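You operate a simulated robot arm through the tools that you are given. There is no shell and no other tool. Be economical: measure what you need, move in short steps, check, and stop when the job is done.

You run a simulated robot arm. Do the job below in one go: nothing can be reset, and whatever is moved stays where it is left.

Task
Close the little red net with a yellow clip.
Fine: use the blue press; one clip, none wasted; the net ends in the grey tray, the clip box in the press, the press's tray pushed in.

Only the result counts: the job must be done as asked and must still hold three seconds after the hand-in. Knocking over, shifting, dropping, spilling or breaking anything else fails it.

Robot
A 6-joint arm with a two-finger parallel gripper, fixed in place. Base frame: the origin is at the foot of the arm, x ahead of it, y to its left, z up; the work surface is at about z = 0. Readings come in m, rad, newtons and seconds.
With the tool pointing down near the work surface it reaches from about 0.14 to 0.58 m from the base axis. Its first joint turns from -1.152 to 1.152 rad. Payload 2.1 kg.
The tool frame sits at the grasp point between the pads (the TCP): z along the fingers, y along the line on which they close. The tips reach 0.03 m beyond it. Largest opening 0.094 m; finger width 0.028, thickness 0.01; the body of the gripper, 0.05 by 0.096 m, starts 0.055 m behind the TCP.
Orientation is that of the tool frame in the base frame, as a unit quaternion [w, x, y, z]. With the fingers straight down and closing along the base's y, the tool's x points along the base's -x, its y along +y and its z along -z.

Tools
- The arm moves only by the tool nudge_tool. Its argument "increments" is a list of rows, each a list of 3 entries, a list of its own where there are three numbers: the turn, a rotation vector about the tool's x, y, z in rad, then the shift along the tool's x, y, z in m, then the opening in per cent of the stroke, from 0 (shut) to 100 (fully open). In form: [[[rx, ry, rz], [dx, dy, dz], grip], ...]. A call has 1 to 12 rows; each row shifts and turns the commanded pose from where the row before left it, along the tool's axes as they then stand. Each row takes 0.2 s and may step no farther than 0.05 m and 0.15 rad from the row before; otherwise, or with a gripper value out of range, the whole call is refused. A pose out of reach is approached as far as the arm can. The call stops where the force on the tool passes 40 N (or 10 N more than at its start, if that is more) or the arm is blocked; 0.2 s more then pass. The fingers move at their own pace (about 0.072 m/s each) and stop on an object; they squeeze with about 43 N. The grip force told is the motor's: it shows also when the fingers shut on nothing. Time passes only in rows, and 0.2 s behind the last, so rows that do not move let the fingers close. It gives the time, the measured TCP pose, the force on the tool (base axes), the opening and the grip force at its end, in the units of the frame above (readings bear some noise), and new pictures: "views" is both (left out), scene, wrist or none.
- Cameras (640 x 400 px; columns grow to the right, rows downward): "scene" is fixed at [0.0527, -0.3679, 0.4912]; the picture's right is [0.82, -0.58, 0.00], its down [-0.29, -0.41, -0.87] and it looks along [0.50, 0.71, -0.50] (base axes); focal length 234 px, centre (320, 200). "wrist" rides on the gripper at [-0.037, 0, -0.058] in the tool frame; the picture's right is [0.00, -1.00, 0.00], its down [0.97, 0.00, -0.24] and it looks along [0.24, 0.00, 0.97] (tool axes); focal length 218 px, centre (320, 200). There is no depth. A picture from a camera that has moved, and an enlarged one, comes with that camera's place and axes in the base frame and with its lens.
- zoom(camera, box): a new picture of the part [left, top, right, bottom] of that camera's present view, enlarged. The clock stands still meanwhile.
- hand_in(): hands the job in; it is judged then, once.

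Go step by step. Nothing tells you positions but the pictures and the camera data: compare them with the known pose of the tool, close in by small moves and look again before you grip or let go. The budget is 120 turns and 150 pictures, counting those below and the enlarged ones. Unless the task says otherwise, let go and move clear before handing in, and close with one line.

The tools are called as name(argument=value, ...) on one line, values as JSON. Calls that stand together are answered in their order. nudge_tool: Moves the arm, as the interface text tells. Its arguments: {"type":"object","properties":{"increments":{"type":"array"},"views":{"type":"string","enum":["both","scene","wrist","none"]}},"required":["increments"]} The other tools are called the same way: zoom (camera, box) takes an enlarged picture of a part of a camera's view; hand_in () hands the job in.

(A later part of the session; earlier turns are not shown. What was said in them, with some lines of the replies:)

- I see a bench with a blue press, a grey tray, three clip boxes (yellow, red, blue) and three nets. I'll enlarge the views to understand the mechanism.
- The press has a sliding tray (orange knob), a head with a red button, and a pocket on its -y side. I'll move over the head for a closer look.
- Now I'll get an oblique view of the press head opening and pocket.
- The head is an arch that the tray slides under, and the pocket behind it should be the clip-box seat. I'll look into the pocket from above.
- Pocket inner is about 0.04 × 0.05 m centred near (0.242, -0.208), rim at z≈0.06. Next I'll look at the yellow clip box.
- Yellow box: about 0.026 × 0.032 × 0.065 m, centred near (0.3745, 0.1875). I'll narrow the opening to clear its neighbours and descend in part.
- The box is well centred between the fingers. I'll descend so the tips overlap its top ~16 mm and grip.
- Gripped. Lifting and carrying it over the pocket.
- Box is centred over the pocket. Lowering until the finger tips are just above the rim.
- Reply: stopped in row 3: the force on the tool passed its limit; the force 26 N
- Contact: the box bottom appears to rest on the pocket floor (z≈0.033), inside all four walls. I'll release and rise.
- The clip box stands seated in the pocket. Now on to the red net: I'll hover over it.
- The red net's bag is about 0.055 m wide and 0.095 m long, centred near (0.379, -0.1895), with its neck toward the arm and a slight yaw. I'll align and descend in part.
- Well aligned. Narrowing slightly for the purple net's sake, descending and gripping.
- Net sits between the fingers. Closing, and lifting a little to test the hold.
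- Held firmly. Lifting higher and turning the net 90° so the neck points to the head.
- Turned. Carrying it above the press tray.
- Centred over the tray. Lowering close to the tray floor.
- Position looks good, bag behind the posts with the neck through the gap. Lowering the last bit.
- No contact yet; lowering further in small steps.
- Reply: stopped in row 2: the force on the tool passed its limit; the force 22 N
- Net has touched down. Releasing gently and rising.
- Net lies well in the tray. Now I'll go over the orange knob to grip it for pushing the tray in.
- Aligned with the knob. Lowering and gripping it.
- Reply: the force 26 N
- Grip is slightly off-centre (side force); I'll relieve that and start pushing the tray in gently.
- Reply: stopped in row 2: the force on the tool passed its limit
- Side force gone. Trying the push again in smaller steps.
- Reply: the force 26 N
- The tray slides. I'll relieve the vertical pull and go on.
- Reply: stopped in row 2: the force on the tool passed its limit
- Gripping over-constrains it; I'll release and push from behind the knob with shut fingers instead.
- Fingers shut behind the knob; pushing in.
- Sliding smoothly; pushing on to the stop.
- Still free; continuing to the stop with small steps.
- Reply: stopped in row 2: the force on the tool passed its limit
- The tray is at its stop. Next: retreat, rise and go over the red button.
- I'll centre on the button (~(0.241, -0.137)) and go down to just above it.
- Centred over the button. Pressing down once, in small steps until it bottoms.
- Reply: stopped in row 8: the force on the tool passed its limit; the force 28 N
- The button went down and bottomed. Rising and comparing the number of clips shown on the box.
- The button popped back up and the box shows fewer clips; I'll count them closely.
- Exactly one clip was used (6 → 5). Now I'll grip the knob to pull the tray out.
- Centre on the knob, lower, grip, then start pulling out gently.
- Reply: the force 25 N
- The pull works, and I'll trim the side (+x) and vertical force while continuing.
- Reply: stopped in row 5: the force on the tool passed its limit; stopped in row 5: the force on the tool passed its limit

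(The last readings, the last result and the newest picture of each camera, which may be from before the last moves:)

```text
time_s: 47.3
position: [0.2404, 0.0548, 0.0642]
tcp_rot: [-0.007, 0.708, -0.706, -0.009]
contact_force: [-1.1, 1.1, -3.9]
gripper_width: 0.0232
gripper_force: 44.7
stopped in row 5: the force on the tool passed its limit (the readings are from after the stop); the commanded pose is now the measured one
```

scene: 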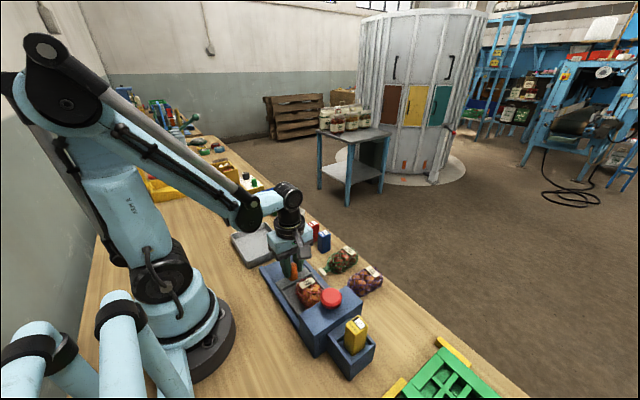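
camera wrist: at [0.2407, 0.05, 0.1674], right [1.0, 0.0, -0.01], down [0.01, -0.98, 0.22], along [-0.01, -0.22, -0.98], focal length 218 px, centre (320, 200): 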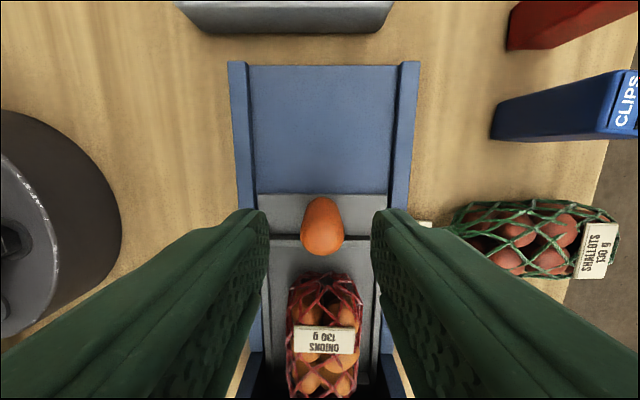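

nudge_tool(increments=[[[0, 0, 0], [-0.003, 0, 0], 10], [[0, 0, 0], [-0.004, 0, 0], 10], [[0, 0, 0], [-0.004, 0, 0], 10], [[0, 0, 0], [-0.003, 0, 0], 10], [[0, 0, 0], [-0.003, 0, 0], 10]], views="scene")

zoom(camera="scene", box=[240, 230, 360, 320])

```text
time_s: 48.5
position: [0.2406, 0.0711, 0.064]
tcp_rot: [-0.005, 0.708, -0.706, -0.008]
contact_force: [5.6, -0.6, -38.8]
gripper_width: 0.0234
gripper_force: 45.2
```

scene: 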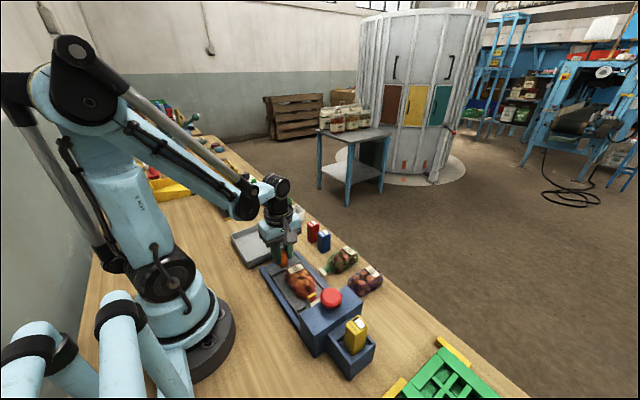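

```text
4.44 times, centred on (300, 275) of scene
camera zoom: at [0.0528, -0.3678, 0.4912], right [0.82, -0.58, 0.0], down [-0.29, -0.41, -0.87], along [0.5, 0.71, -0.5], focal length 1041 px, centre (409, -133)
```

zoom: 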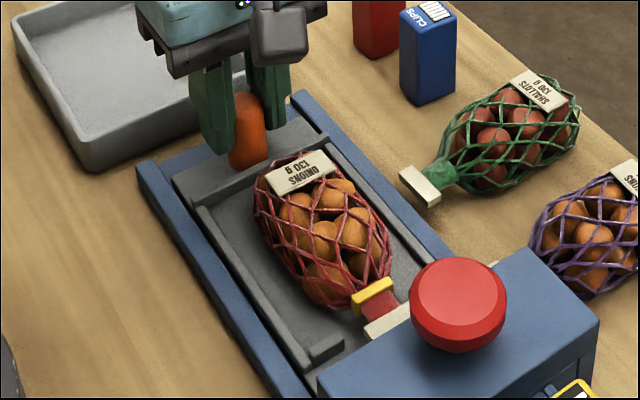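

The yellow clip is on the neck. Releasing the knob and going over the net.

nudge_tool(increments=[[[0, 0, 0], [0, 0, 0.001], 25], [[0, 0, 0], [0, 0, 0], 45], [[0, 0, 0], [0, 0, -0.05], 45], [[0, 0, 0], [0, 0, -0.04], 70], [[0, 0, 0], [0.044, 0, 0], 70], [[0, 0, 0], [0.044, 0, 0], 70]])

zoom(camera="wrist", box=[200, 100, 440, 250])

```text
time_s: 49.9
position: [0.2407, -0.0163, 0.1553]
tcp_rot: [-0.006, 0.708, -0.706, -0.008]
contact_force: [0.0, 0.2, 0.4]
gripper_width: 0.0659
gripper_force: 0.1
camera wrist: at [0.2425, 0.0186, 0.215], right [1.0, 0.0, 0.0], down [0.01, -0.98, 0.22], along [0.0, -0.22, -0.98], focal length 218 px, centre (320, 200)
```

scene: 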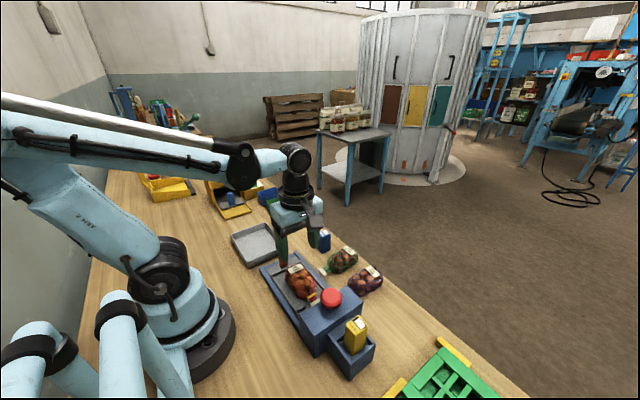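
wrist: 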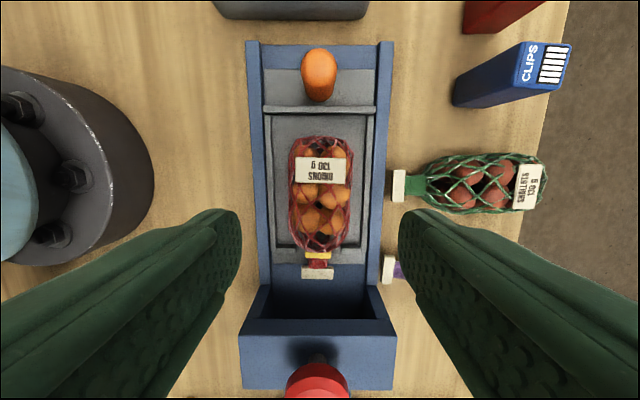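

```text
2.67 times, centred on (320, 175) of wrist
camera zoom: at [0.2425, 0.0186, 0.215], right [1.0, 0.0, 0.0], down [0.01, -0.98, 0.22], along [0.0, -0.22, -0.98], focal length 582 px, centre (320, 267)
```

zoom: 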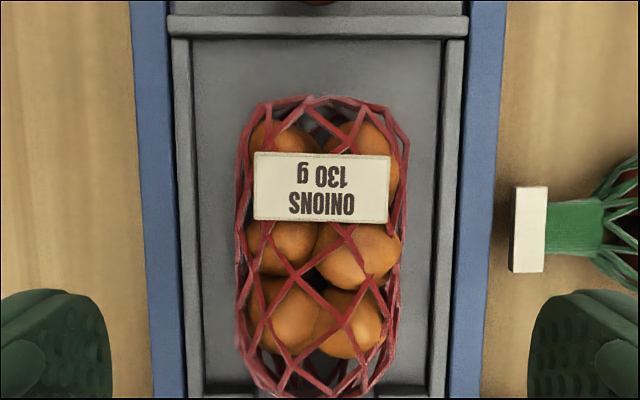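

The net sits as before with the clip. Descending to grip it again.

nudge_tool(increments=[[[0, 0, 0], [0, -0.0012, 0.03], 63], [[0, 0, 0], [0, 0, 0.03], 63], [[0, 0, 0], [0, 0, 0.02], 63], [[0, 0, 0], [0, 0, 0.013], 63], [[0, 0, 0], [0, 0, 0], 35], [[0, 0, 0], [0, 0, 0], 30], [[0, 0, 0], [0, 0, 0], 30]])

zoom(camera="scene", box=[240, 230, 360, 320])

```text
time_s: 51.5
position: [0.2415, -0.0151, 0.0586]
tcp_rot: [-0.005, 0.708, -0.706, -0.009]
contact_force: [-0.2, -0.7, 6.5]
gripper_width: 0.0489
gripper_force: 43.2
camera wrist: at [0.2429, 0.0201, 0.1201], right [1.0, 0.0, 0.0], down [0.01, -0.98, 0.22], along [0.0, -0.22, -0.98], focal length 218 px, centre (320, 200)
```

scene: 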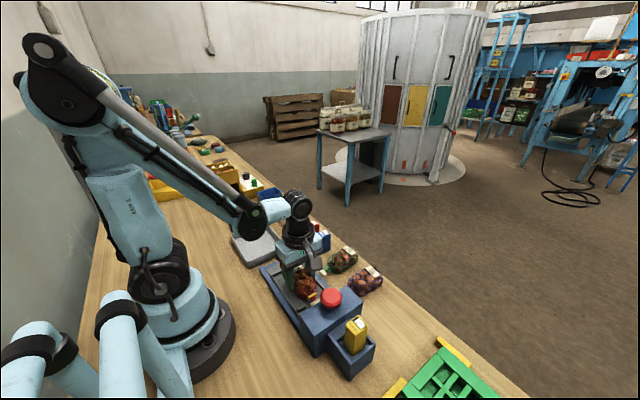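
wrist: 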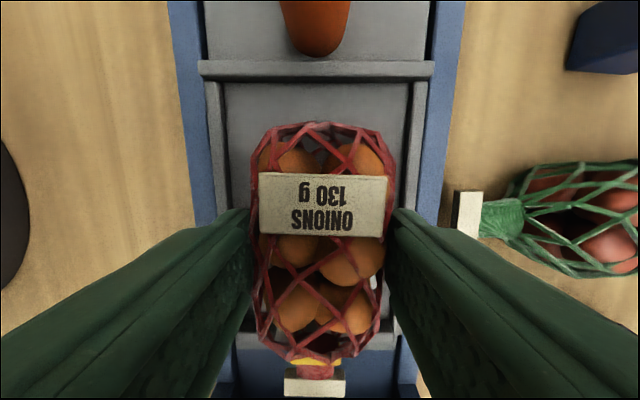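

```text
4.44 times, centred on (300, 275) of scene
camera zoom: at [0.0527, -0.3679, 0.4912], right [0.82, -0.58, 0.0], down [-0.29, -0.41, -0.87], along [0.5, 0.71, -0.5], focal length 1041 px, centre (409, -133)
```

zoom: 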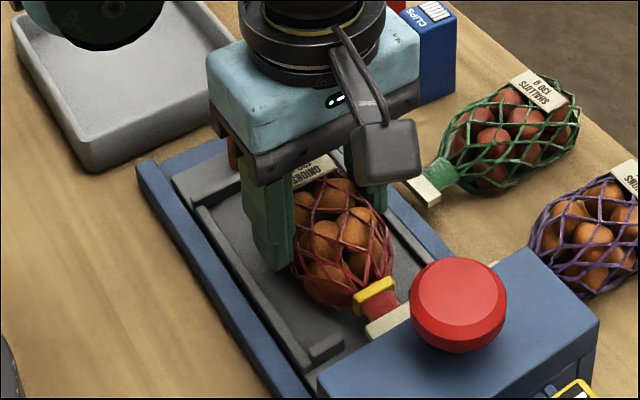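

Gripped. Lifting and carrying it over the grey tray (centre ≈ (0.219, 0.20)).

nudge_tool(increments=[[[0, 0, 0], [0, 0, -0.03], 30], [[0, 0, 0], [0, 0, -0.045], 30], [[0, 0, 0], [0, 0, -0.045], 30], [[0, 0, 0], [-0.0458, 0.0045, 0], 30], [[0, 0, 0], [-0.0458, 0.0045, 0], 30], [[0, 0, 0], [-0.0458, 0.0045, 0], 30], [[0, 0, 0], [-0.0458, 0.0045, 0], 30], [[0, 0, 0], [-0.0458, 0.0045, 0], 30]])

zoom(camera="scene", box=[210, 190, 330, 280])

```text
time_s: 53.3
position: [0.2182, 0.2115, 0.1851]
tcp_rot: [-0.006, 0.708, -0.706, -0.009]
contact_force: [0.2, -0.1, -1.0]
gripper_width: 0.0487
gripper_force: 43.3
camera wrist: at [0.2194, 0.2468, 0.2447], right [1.0, 0.0, 0.0], down [0.0, -0.98, 0.22], along [0.0, -0.22, -0.98], focal length 218 px, centre (320, 200)
```

scene: 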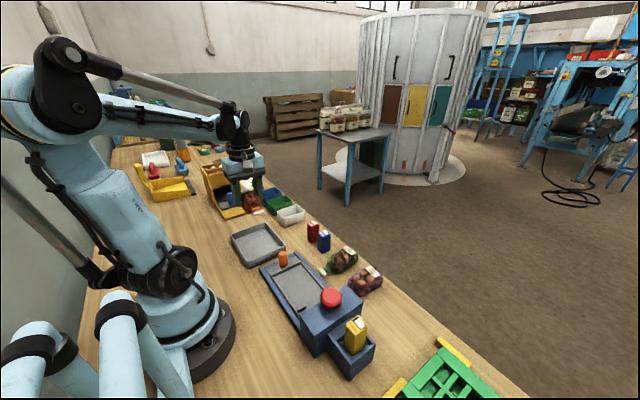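
wrist: 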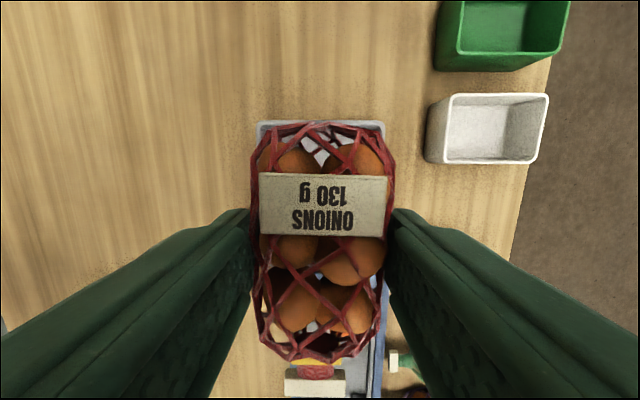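

```text
4.44 times, centred on (270, 235) of scene
camera zoom: at [0.0527, -0.3679, 0.4912], right [0.82, -0.58, 0.0], down [-0.29, -0.41, -0.87], along [0.5, 0.71, -0.5], focal length 1041 px, centre (542, 44)
```

zoom: 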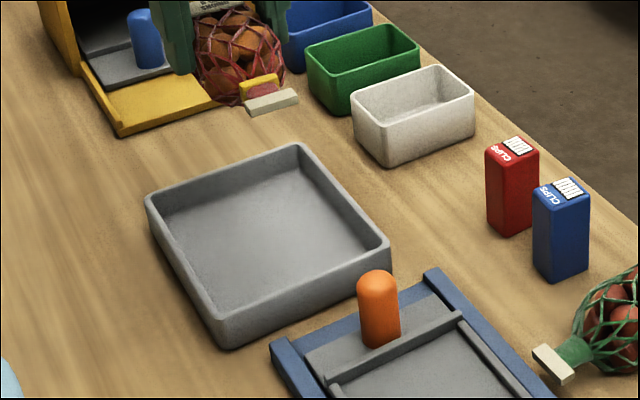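

Net is centred over the grey tray. Lowering.

nudge_tool(increments=[[[0, 0, 0], [0, 0, 0.045], 30], [[0, 0, 0], [0, 0, 0.045], 30], [[0, 0, 0], [0, 0, 0.03], 30], [[0, 0, 0], [0, 0, 0.008], 30]])

zoom(camera="scene", box=[210, 190, 330, 280])

```text
time_s: 54.3
position: [0.2197, 0.2132, 0.0551]
tcp_rot: [-0.006, 0.708, -0.706, -0.009]
contact_force: [0.0, 0.3, -0.8]
gripper_width: 0.0488
gripper_force: 43.6
camera wrist: at [0.2201, 0.2482, 0.1146], right [1.0, 0.0, 0.0], down [0.01, -0.98, 0.22], along [0.0, -0.22, -0.98], focal length 218 px, centre (320, 200)
```

scene: 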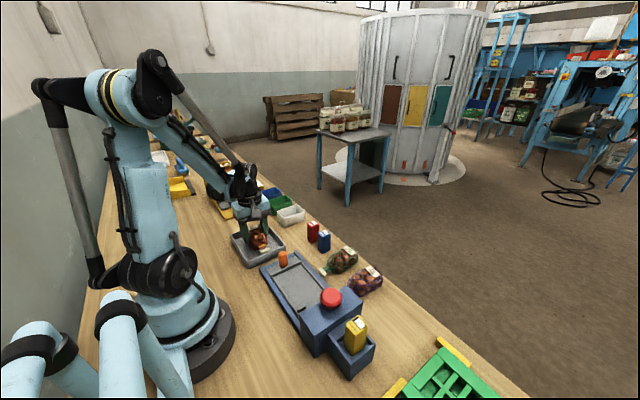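
wrist: 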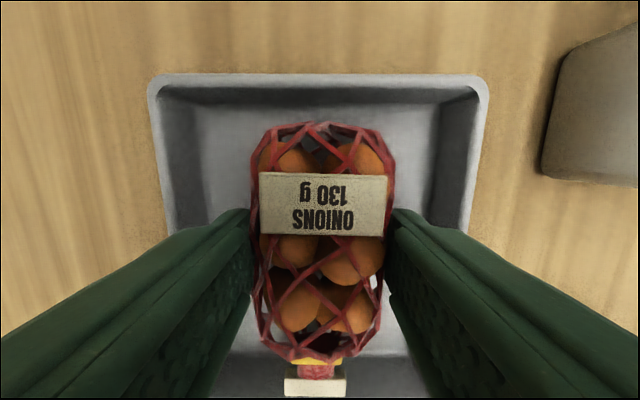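

```text
4.44 times, centred on (270, 235) of scene
camera zoom: at [0.0527, -0.3679, 0.4912], right [0.82, -0.58, 0.0], down [-0.29, -0.41, -0.87], along [0.5, 0.71, -0.5], focal length 1041 px, centre (542, 44)
```

zoom: 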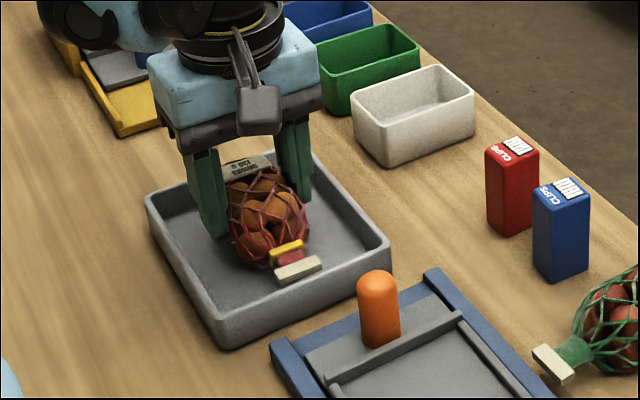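

Inside the tray walls. Lowering in small steps to touch down.

nudge_tool(increments=[[[0, 0, 0], [0, 0, 0.002], 30], [[0, 0, 0], [0, 0, 0.002], 30], [[0, 0, 0], [0, 0, 0.0015], 30], [[0, 0, 0], [0, 0, 0.0015], 30], [[0, 0, 0], [0, 0, 0.0015], 30]], views="none")

```text
time_s: 55.3
position: [0.2187, 0.2148, 0.051]
tcp_rot: [-0.005, 0.708, -0.706, -0.008]
contact_force: [-2.1, -2.5, 20.3]
gripper_width: 0.0485
gripper_force: 43.1
stopped in row 4: the force on the tool passed its limit (the readings are from after the stop); the commanded pose is now the measured one
```

Touched down. Releasing and rising.

nudge_tool(increments=[[[0, 0, 0], [0, 0, 0], 60], [[0, 0, 0], [0, 0, 0], 68], [[0, 0, 0], [0, 0, -0.02], 70], [[0, 0, 0], [0, 0, -0.05], 70], [[0, 0, 0], [0, 0, -0.04], 40]])

zoom(camera="scene", box=[210, 190, 330, 280])

```text
time_s: 56.5
position: [0.2192, 0.2109, 0.1591]
tcp_rot: [-0.004, 0.708, -0.706, -0.009]
contact_force: [0.3, -0.2, 0.0]
gripper_width: 0.0376
gripper_force: 0.0
camera wrist: at [0.2201, 0.2472, 0.2195], right [1.0, 0.0, 0.0], down [0.0, -0.98, 0.22], along [0.0, -0.22, -0.98], focal length 218 px, centre (320, 200)
```

scene: 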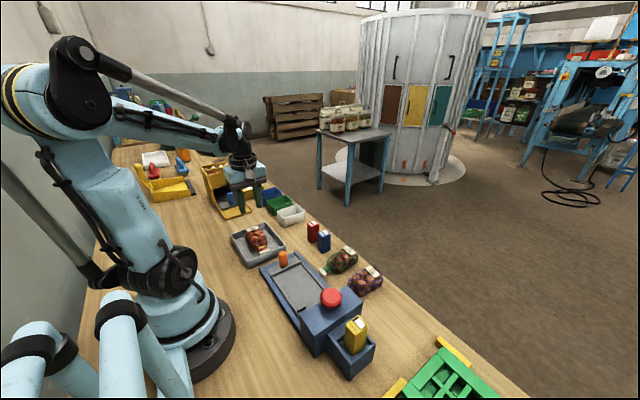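
wrist: 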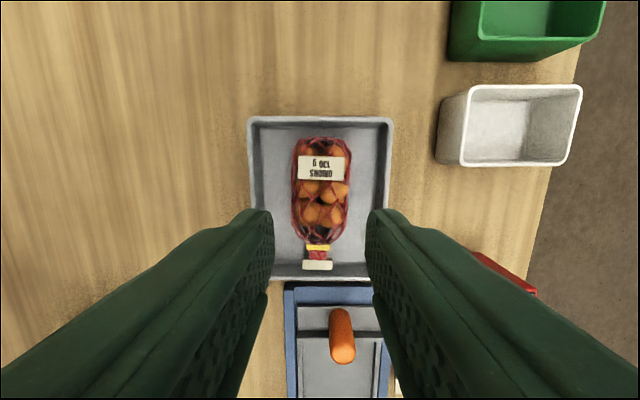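

```text
4.44 times, centred on (270, 235) of scene
camera zoom: at [0.0527, -0.3679, 0.4912], right [0.82, -0.58, 0.0], down [-0.29, -0.41, -0.87], along [0.5, 0.71, -0.5], focal length 1041 px, centre (542, 44)
```

zoom: 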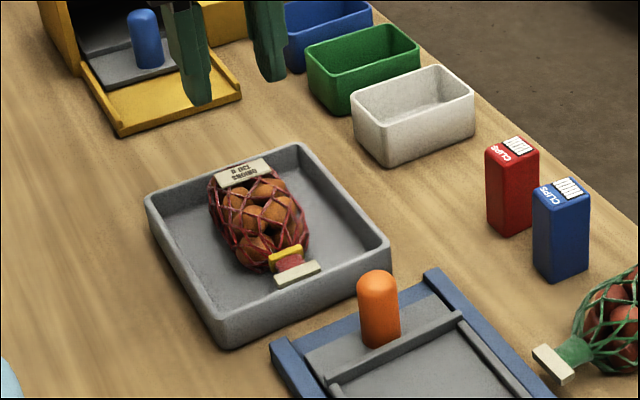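

Net lies in the grey tray with its yellow clip. Last: push the press's tray in again from behind the knob.

nudge_tool(increments=[[[0, 0, 0], [0.0367, -0.0072, 0], 0], [[0, 0, 0], [0.0367, -0.0072, 0], 0], [[0, 0, 0], [0.0367, -0.0072, 0], 0], [[0, 0, 0], [0, 0, 0.04], 0], [[0, 0, 0], [0, 0, 0.03], 0]])

zoom(camera="scene", box=[220, 200, 340, 290])

```text
time_s: 57.7
position: [0.2414, 0.1017, 0.0881]
tcp_rot: [-0.005, 0.708, -0.706, -0.007]
contact_force: [0.5, 0.4, -0.2]
gripper_width: 0.0001
gripper_force: 32.4
camera wrist: at [0.2417, 0.1368, 0.1476], right [1.0, 0.0, 0.0], down [0.01, -0.98, 0.22], along [0.0, -0.22, -0.98], focal length 218 px, centre (320, 200)
```

scene: 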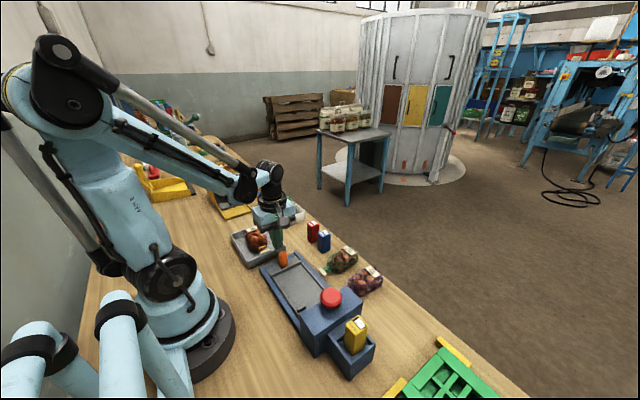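
wrist: 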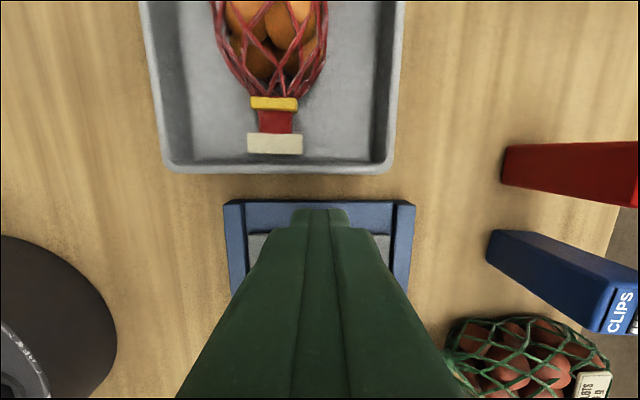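

```text
4.44 times, centred on (280, 245) of scene
camera zoom: at [0.0527, -0.3679, 0.4912], right [0.82, -0.58, 0.0], down [-0.29, -0.41, -0.87], along [0.5, 0.71, -0.5], focal length 1041 px, centre (498, 0)
```

zoom: 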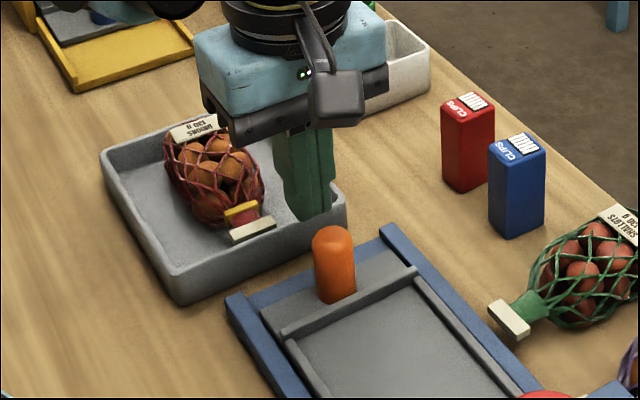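

Clear behind the knob and in front of the grey tray. Lowering and pushing.

nudge_tool(increments=[[[0, 0, 0], [0.001, 0, 0.012], 0], [[0, 0, 0], [0, 0, 0.011], 0], [[0, 0, 0], [0.003, 0, 0], 0], [[0, 0, 0], [0.004, 0, 0], 0], [[0, 0, 0], [0.004, 0, 0], 0], [[0, 0, 0], [0.005, 0, 0], 0], [[0, 0, 0], [0.005, 0, 0], 0], [[0, 0, 0], [0.005, 0, 0], 0], [[0, 0, 0], [0.005, 0, 0], 0], [[0, 0, 0], [0.005, 0, 0], 0], [[0, 0, 0], [0.005, 0, 0], 0]], views="scene")

```text
time_s: 60.1
position: [0.2421, 0.0613, 0.0644]
tcp_rot: [-0.006, 0.709, -0.705, -0.009]
contact_force: [-0.5, 0.4, -0.2]
gripper_width: 0.0001
gripper_force: 33.0
```

scene: 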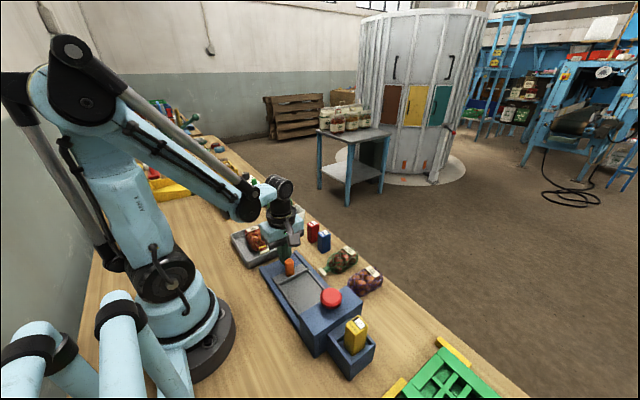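

nudge_tool(increments=[[[0, 0, 0], [0.005, 0, 0], 0], [[0, 0, 0], [0.005, 0, 0], 0], [[0, 0, 0], [0.005, 0, 0], 0], [[0, 0, 0], [0.005, 0, 0], 0], [[0, 0, 0], [0.004, 0, 0], 0], [[0, 0, 0], [0.003, 0, 0], 0], [[0, 0, 0], [0.003, 0, 0], 0], [[0, 0, 0], [0.003, 0, 0], 0]], views="scene")

zoom(camera="scene", box=[240, 230, 360, 320])

```text
time_s: 62.0
position: [0.2411, 0.0324, 0.0639]
tcp_rot: [-0.009, 0.71, -0.704, -0.015]
contact_force: [-1.2, 4.8, 4.5]
gripper_width: 0.0
gripper_force: 32.7
stopped in row 8: the force on the tool passed its limit (the readings are from after the stop); the commanded pose is now the measured one
```

scene: 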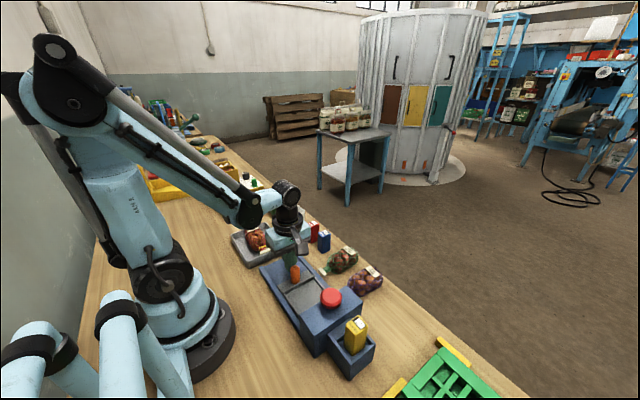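

```text
4.44 times, centred on (300, 275) of scene
camera zoom: at [0.0527, -0.3679, 0.4912], right [0.82, -0.58, 0.0], down [-0.29, -0.41, -0.87], along [0.5, 0.71, -0.5], focal length 1041 px, centre (409, -133)
```

zoom: 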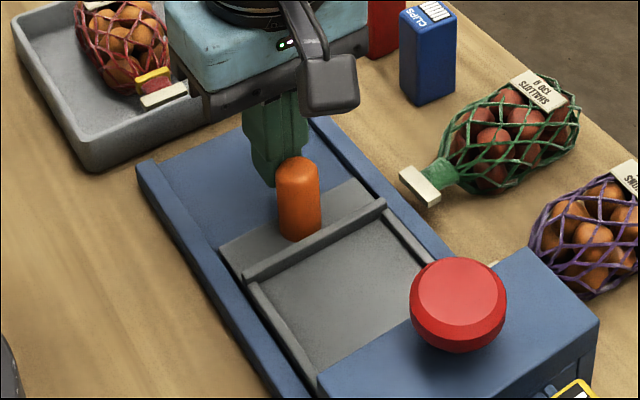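

The tray is at the same end stop as before. Backing off, rising clear and taking a last look.

nudge_tool(increments=[[[0, 0, 0], [-0.012, 0, 0], 0], [[0, 0, 0], [0, 0, -0.05], 0], [[0, 0, 0], [0, 0, -0.05], 0], [[0, 0, 0], [0, 0, -0.05], 20], [[0, 0, 0], [0, 0, -0.05], 20], [[0, 0, 0], [0, 0, 0], 20], [[0, 0, 0], [0, 0, 0], 20]])

zoom(camera="scene", box=[210, 200, 410, 390])

```text
time_s: 63.6
position: [0.2433, 0.0387, 0.2644]
tcp_rot: [-0.009, 0.71, -0.704, -0.014]
contact_force: [0.0, 0.2, 0.4]
gripper_width: 0.0186
gripper_force: 0.1
camera wrist: at [0.2436, 0.073, 0.3244], right [1.0, 0.01, -0.01], down [0.01, -0.98, 0.21], along [0.0, -0.21, -0.98], focal length 218 px, centre (320, 200)
```

scene: 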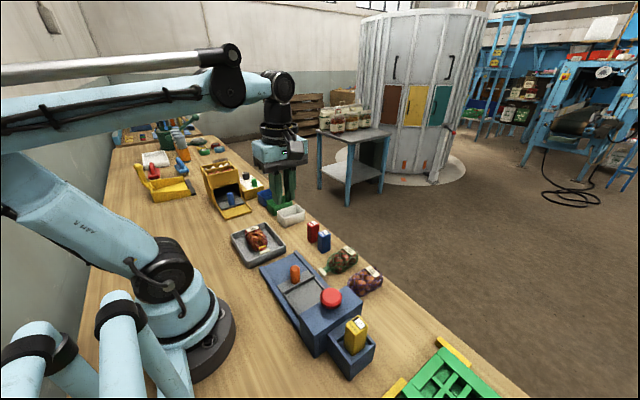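
wrist: 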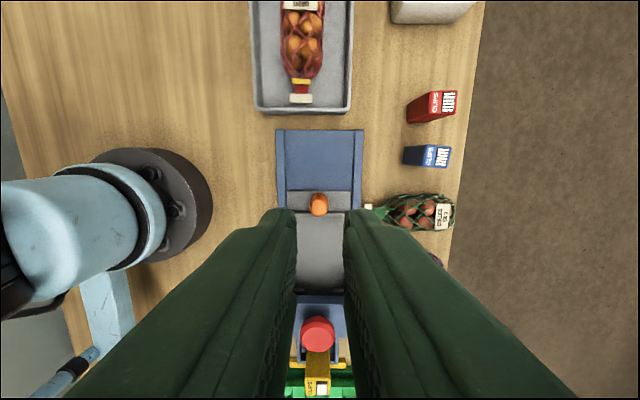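

```text
2.11 times, centred on (310, 295) of scene
camera zoom: at [0.0527, -0.3679, 0.4912], right [0.82, -0.58, 0.0], down [-0.29, -0.41, -0.87], along [0.5, 0.71, -0.5], focal length 493 px, centre (341, 0)
```

zoom: 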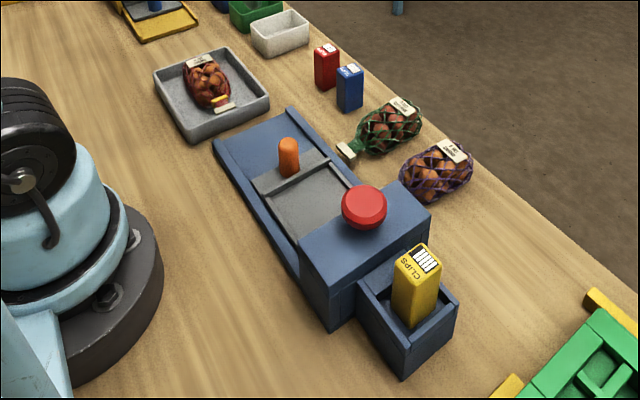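

Everything is in place: the clipped net is in the grey tray, the clip box is in the press, the press's tray is in, and the arm is clear. Handing in.

hand_in()

```text
The job is handed in.
```

The little red net is closed with one yellow clip and lies in the grey tray. The yellow clip box is in the blue press, the press's tray is pushed in, and nothing else was disturbed as far as the pictures show.
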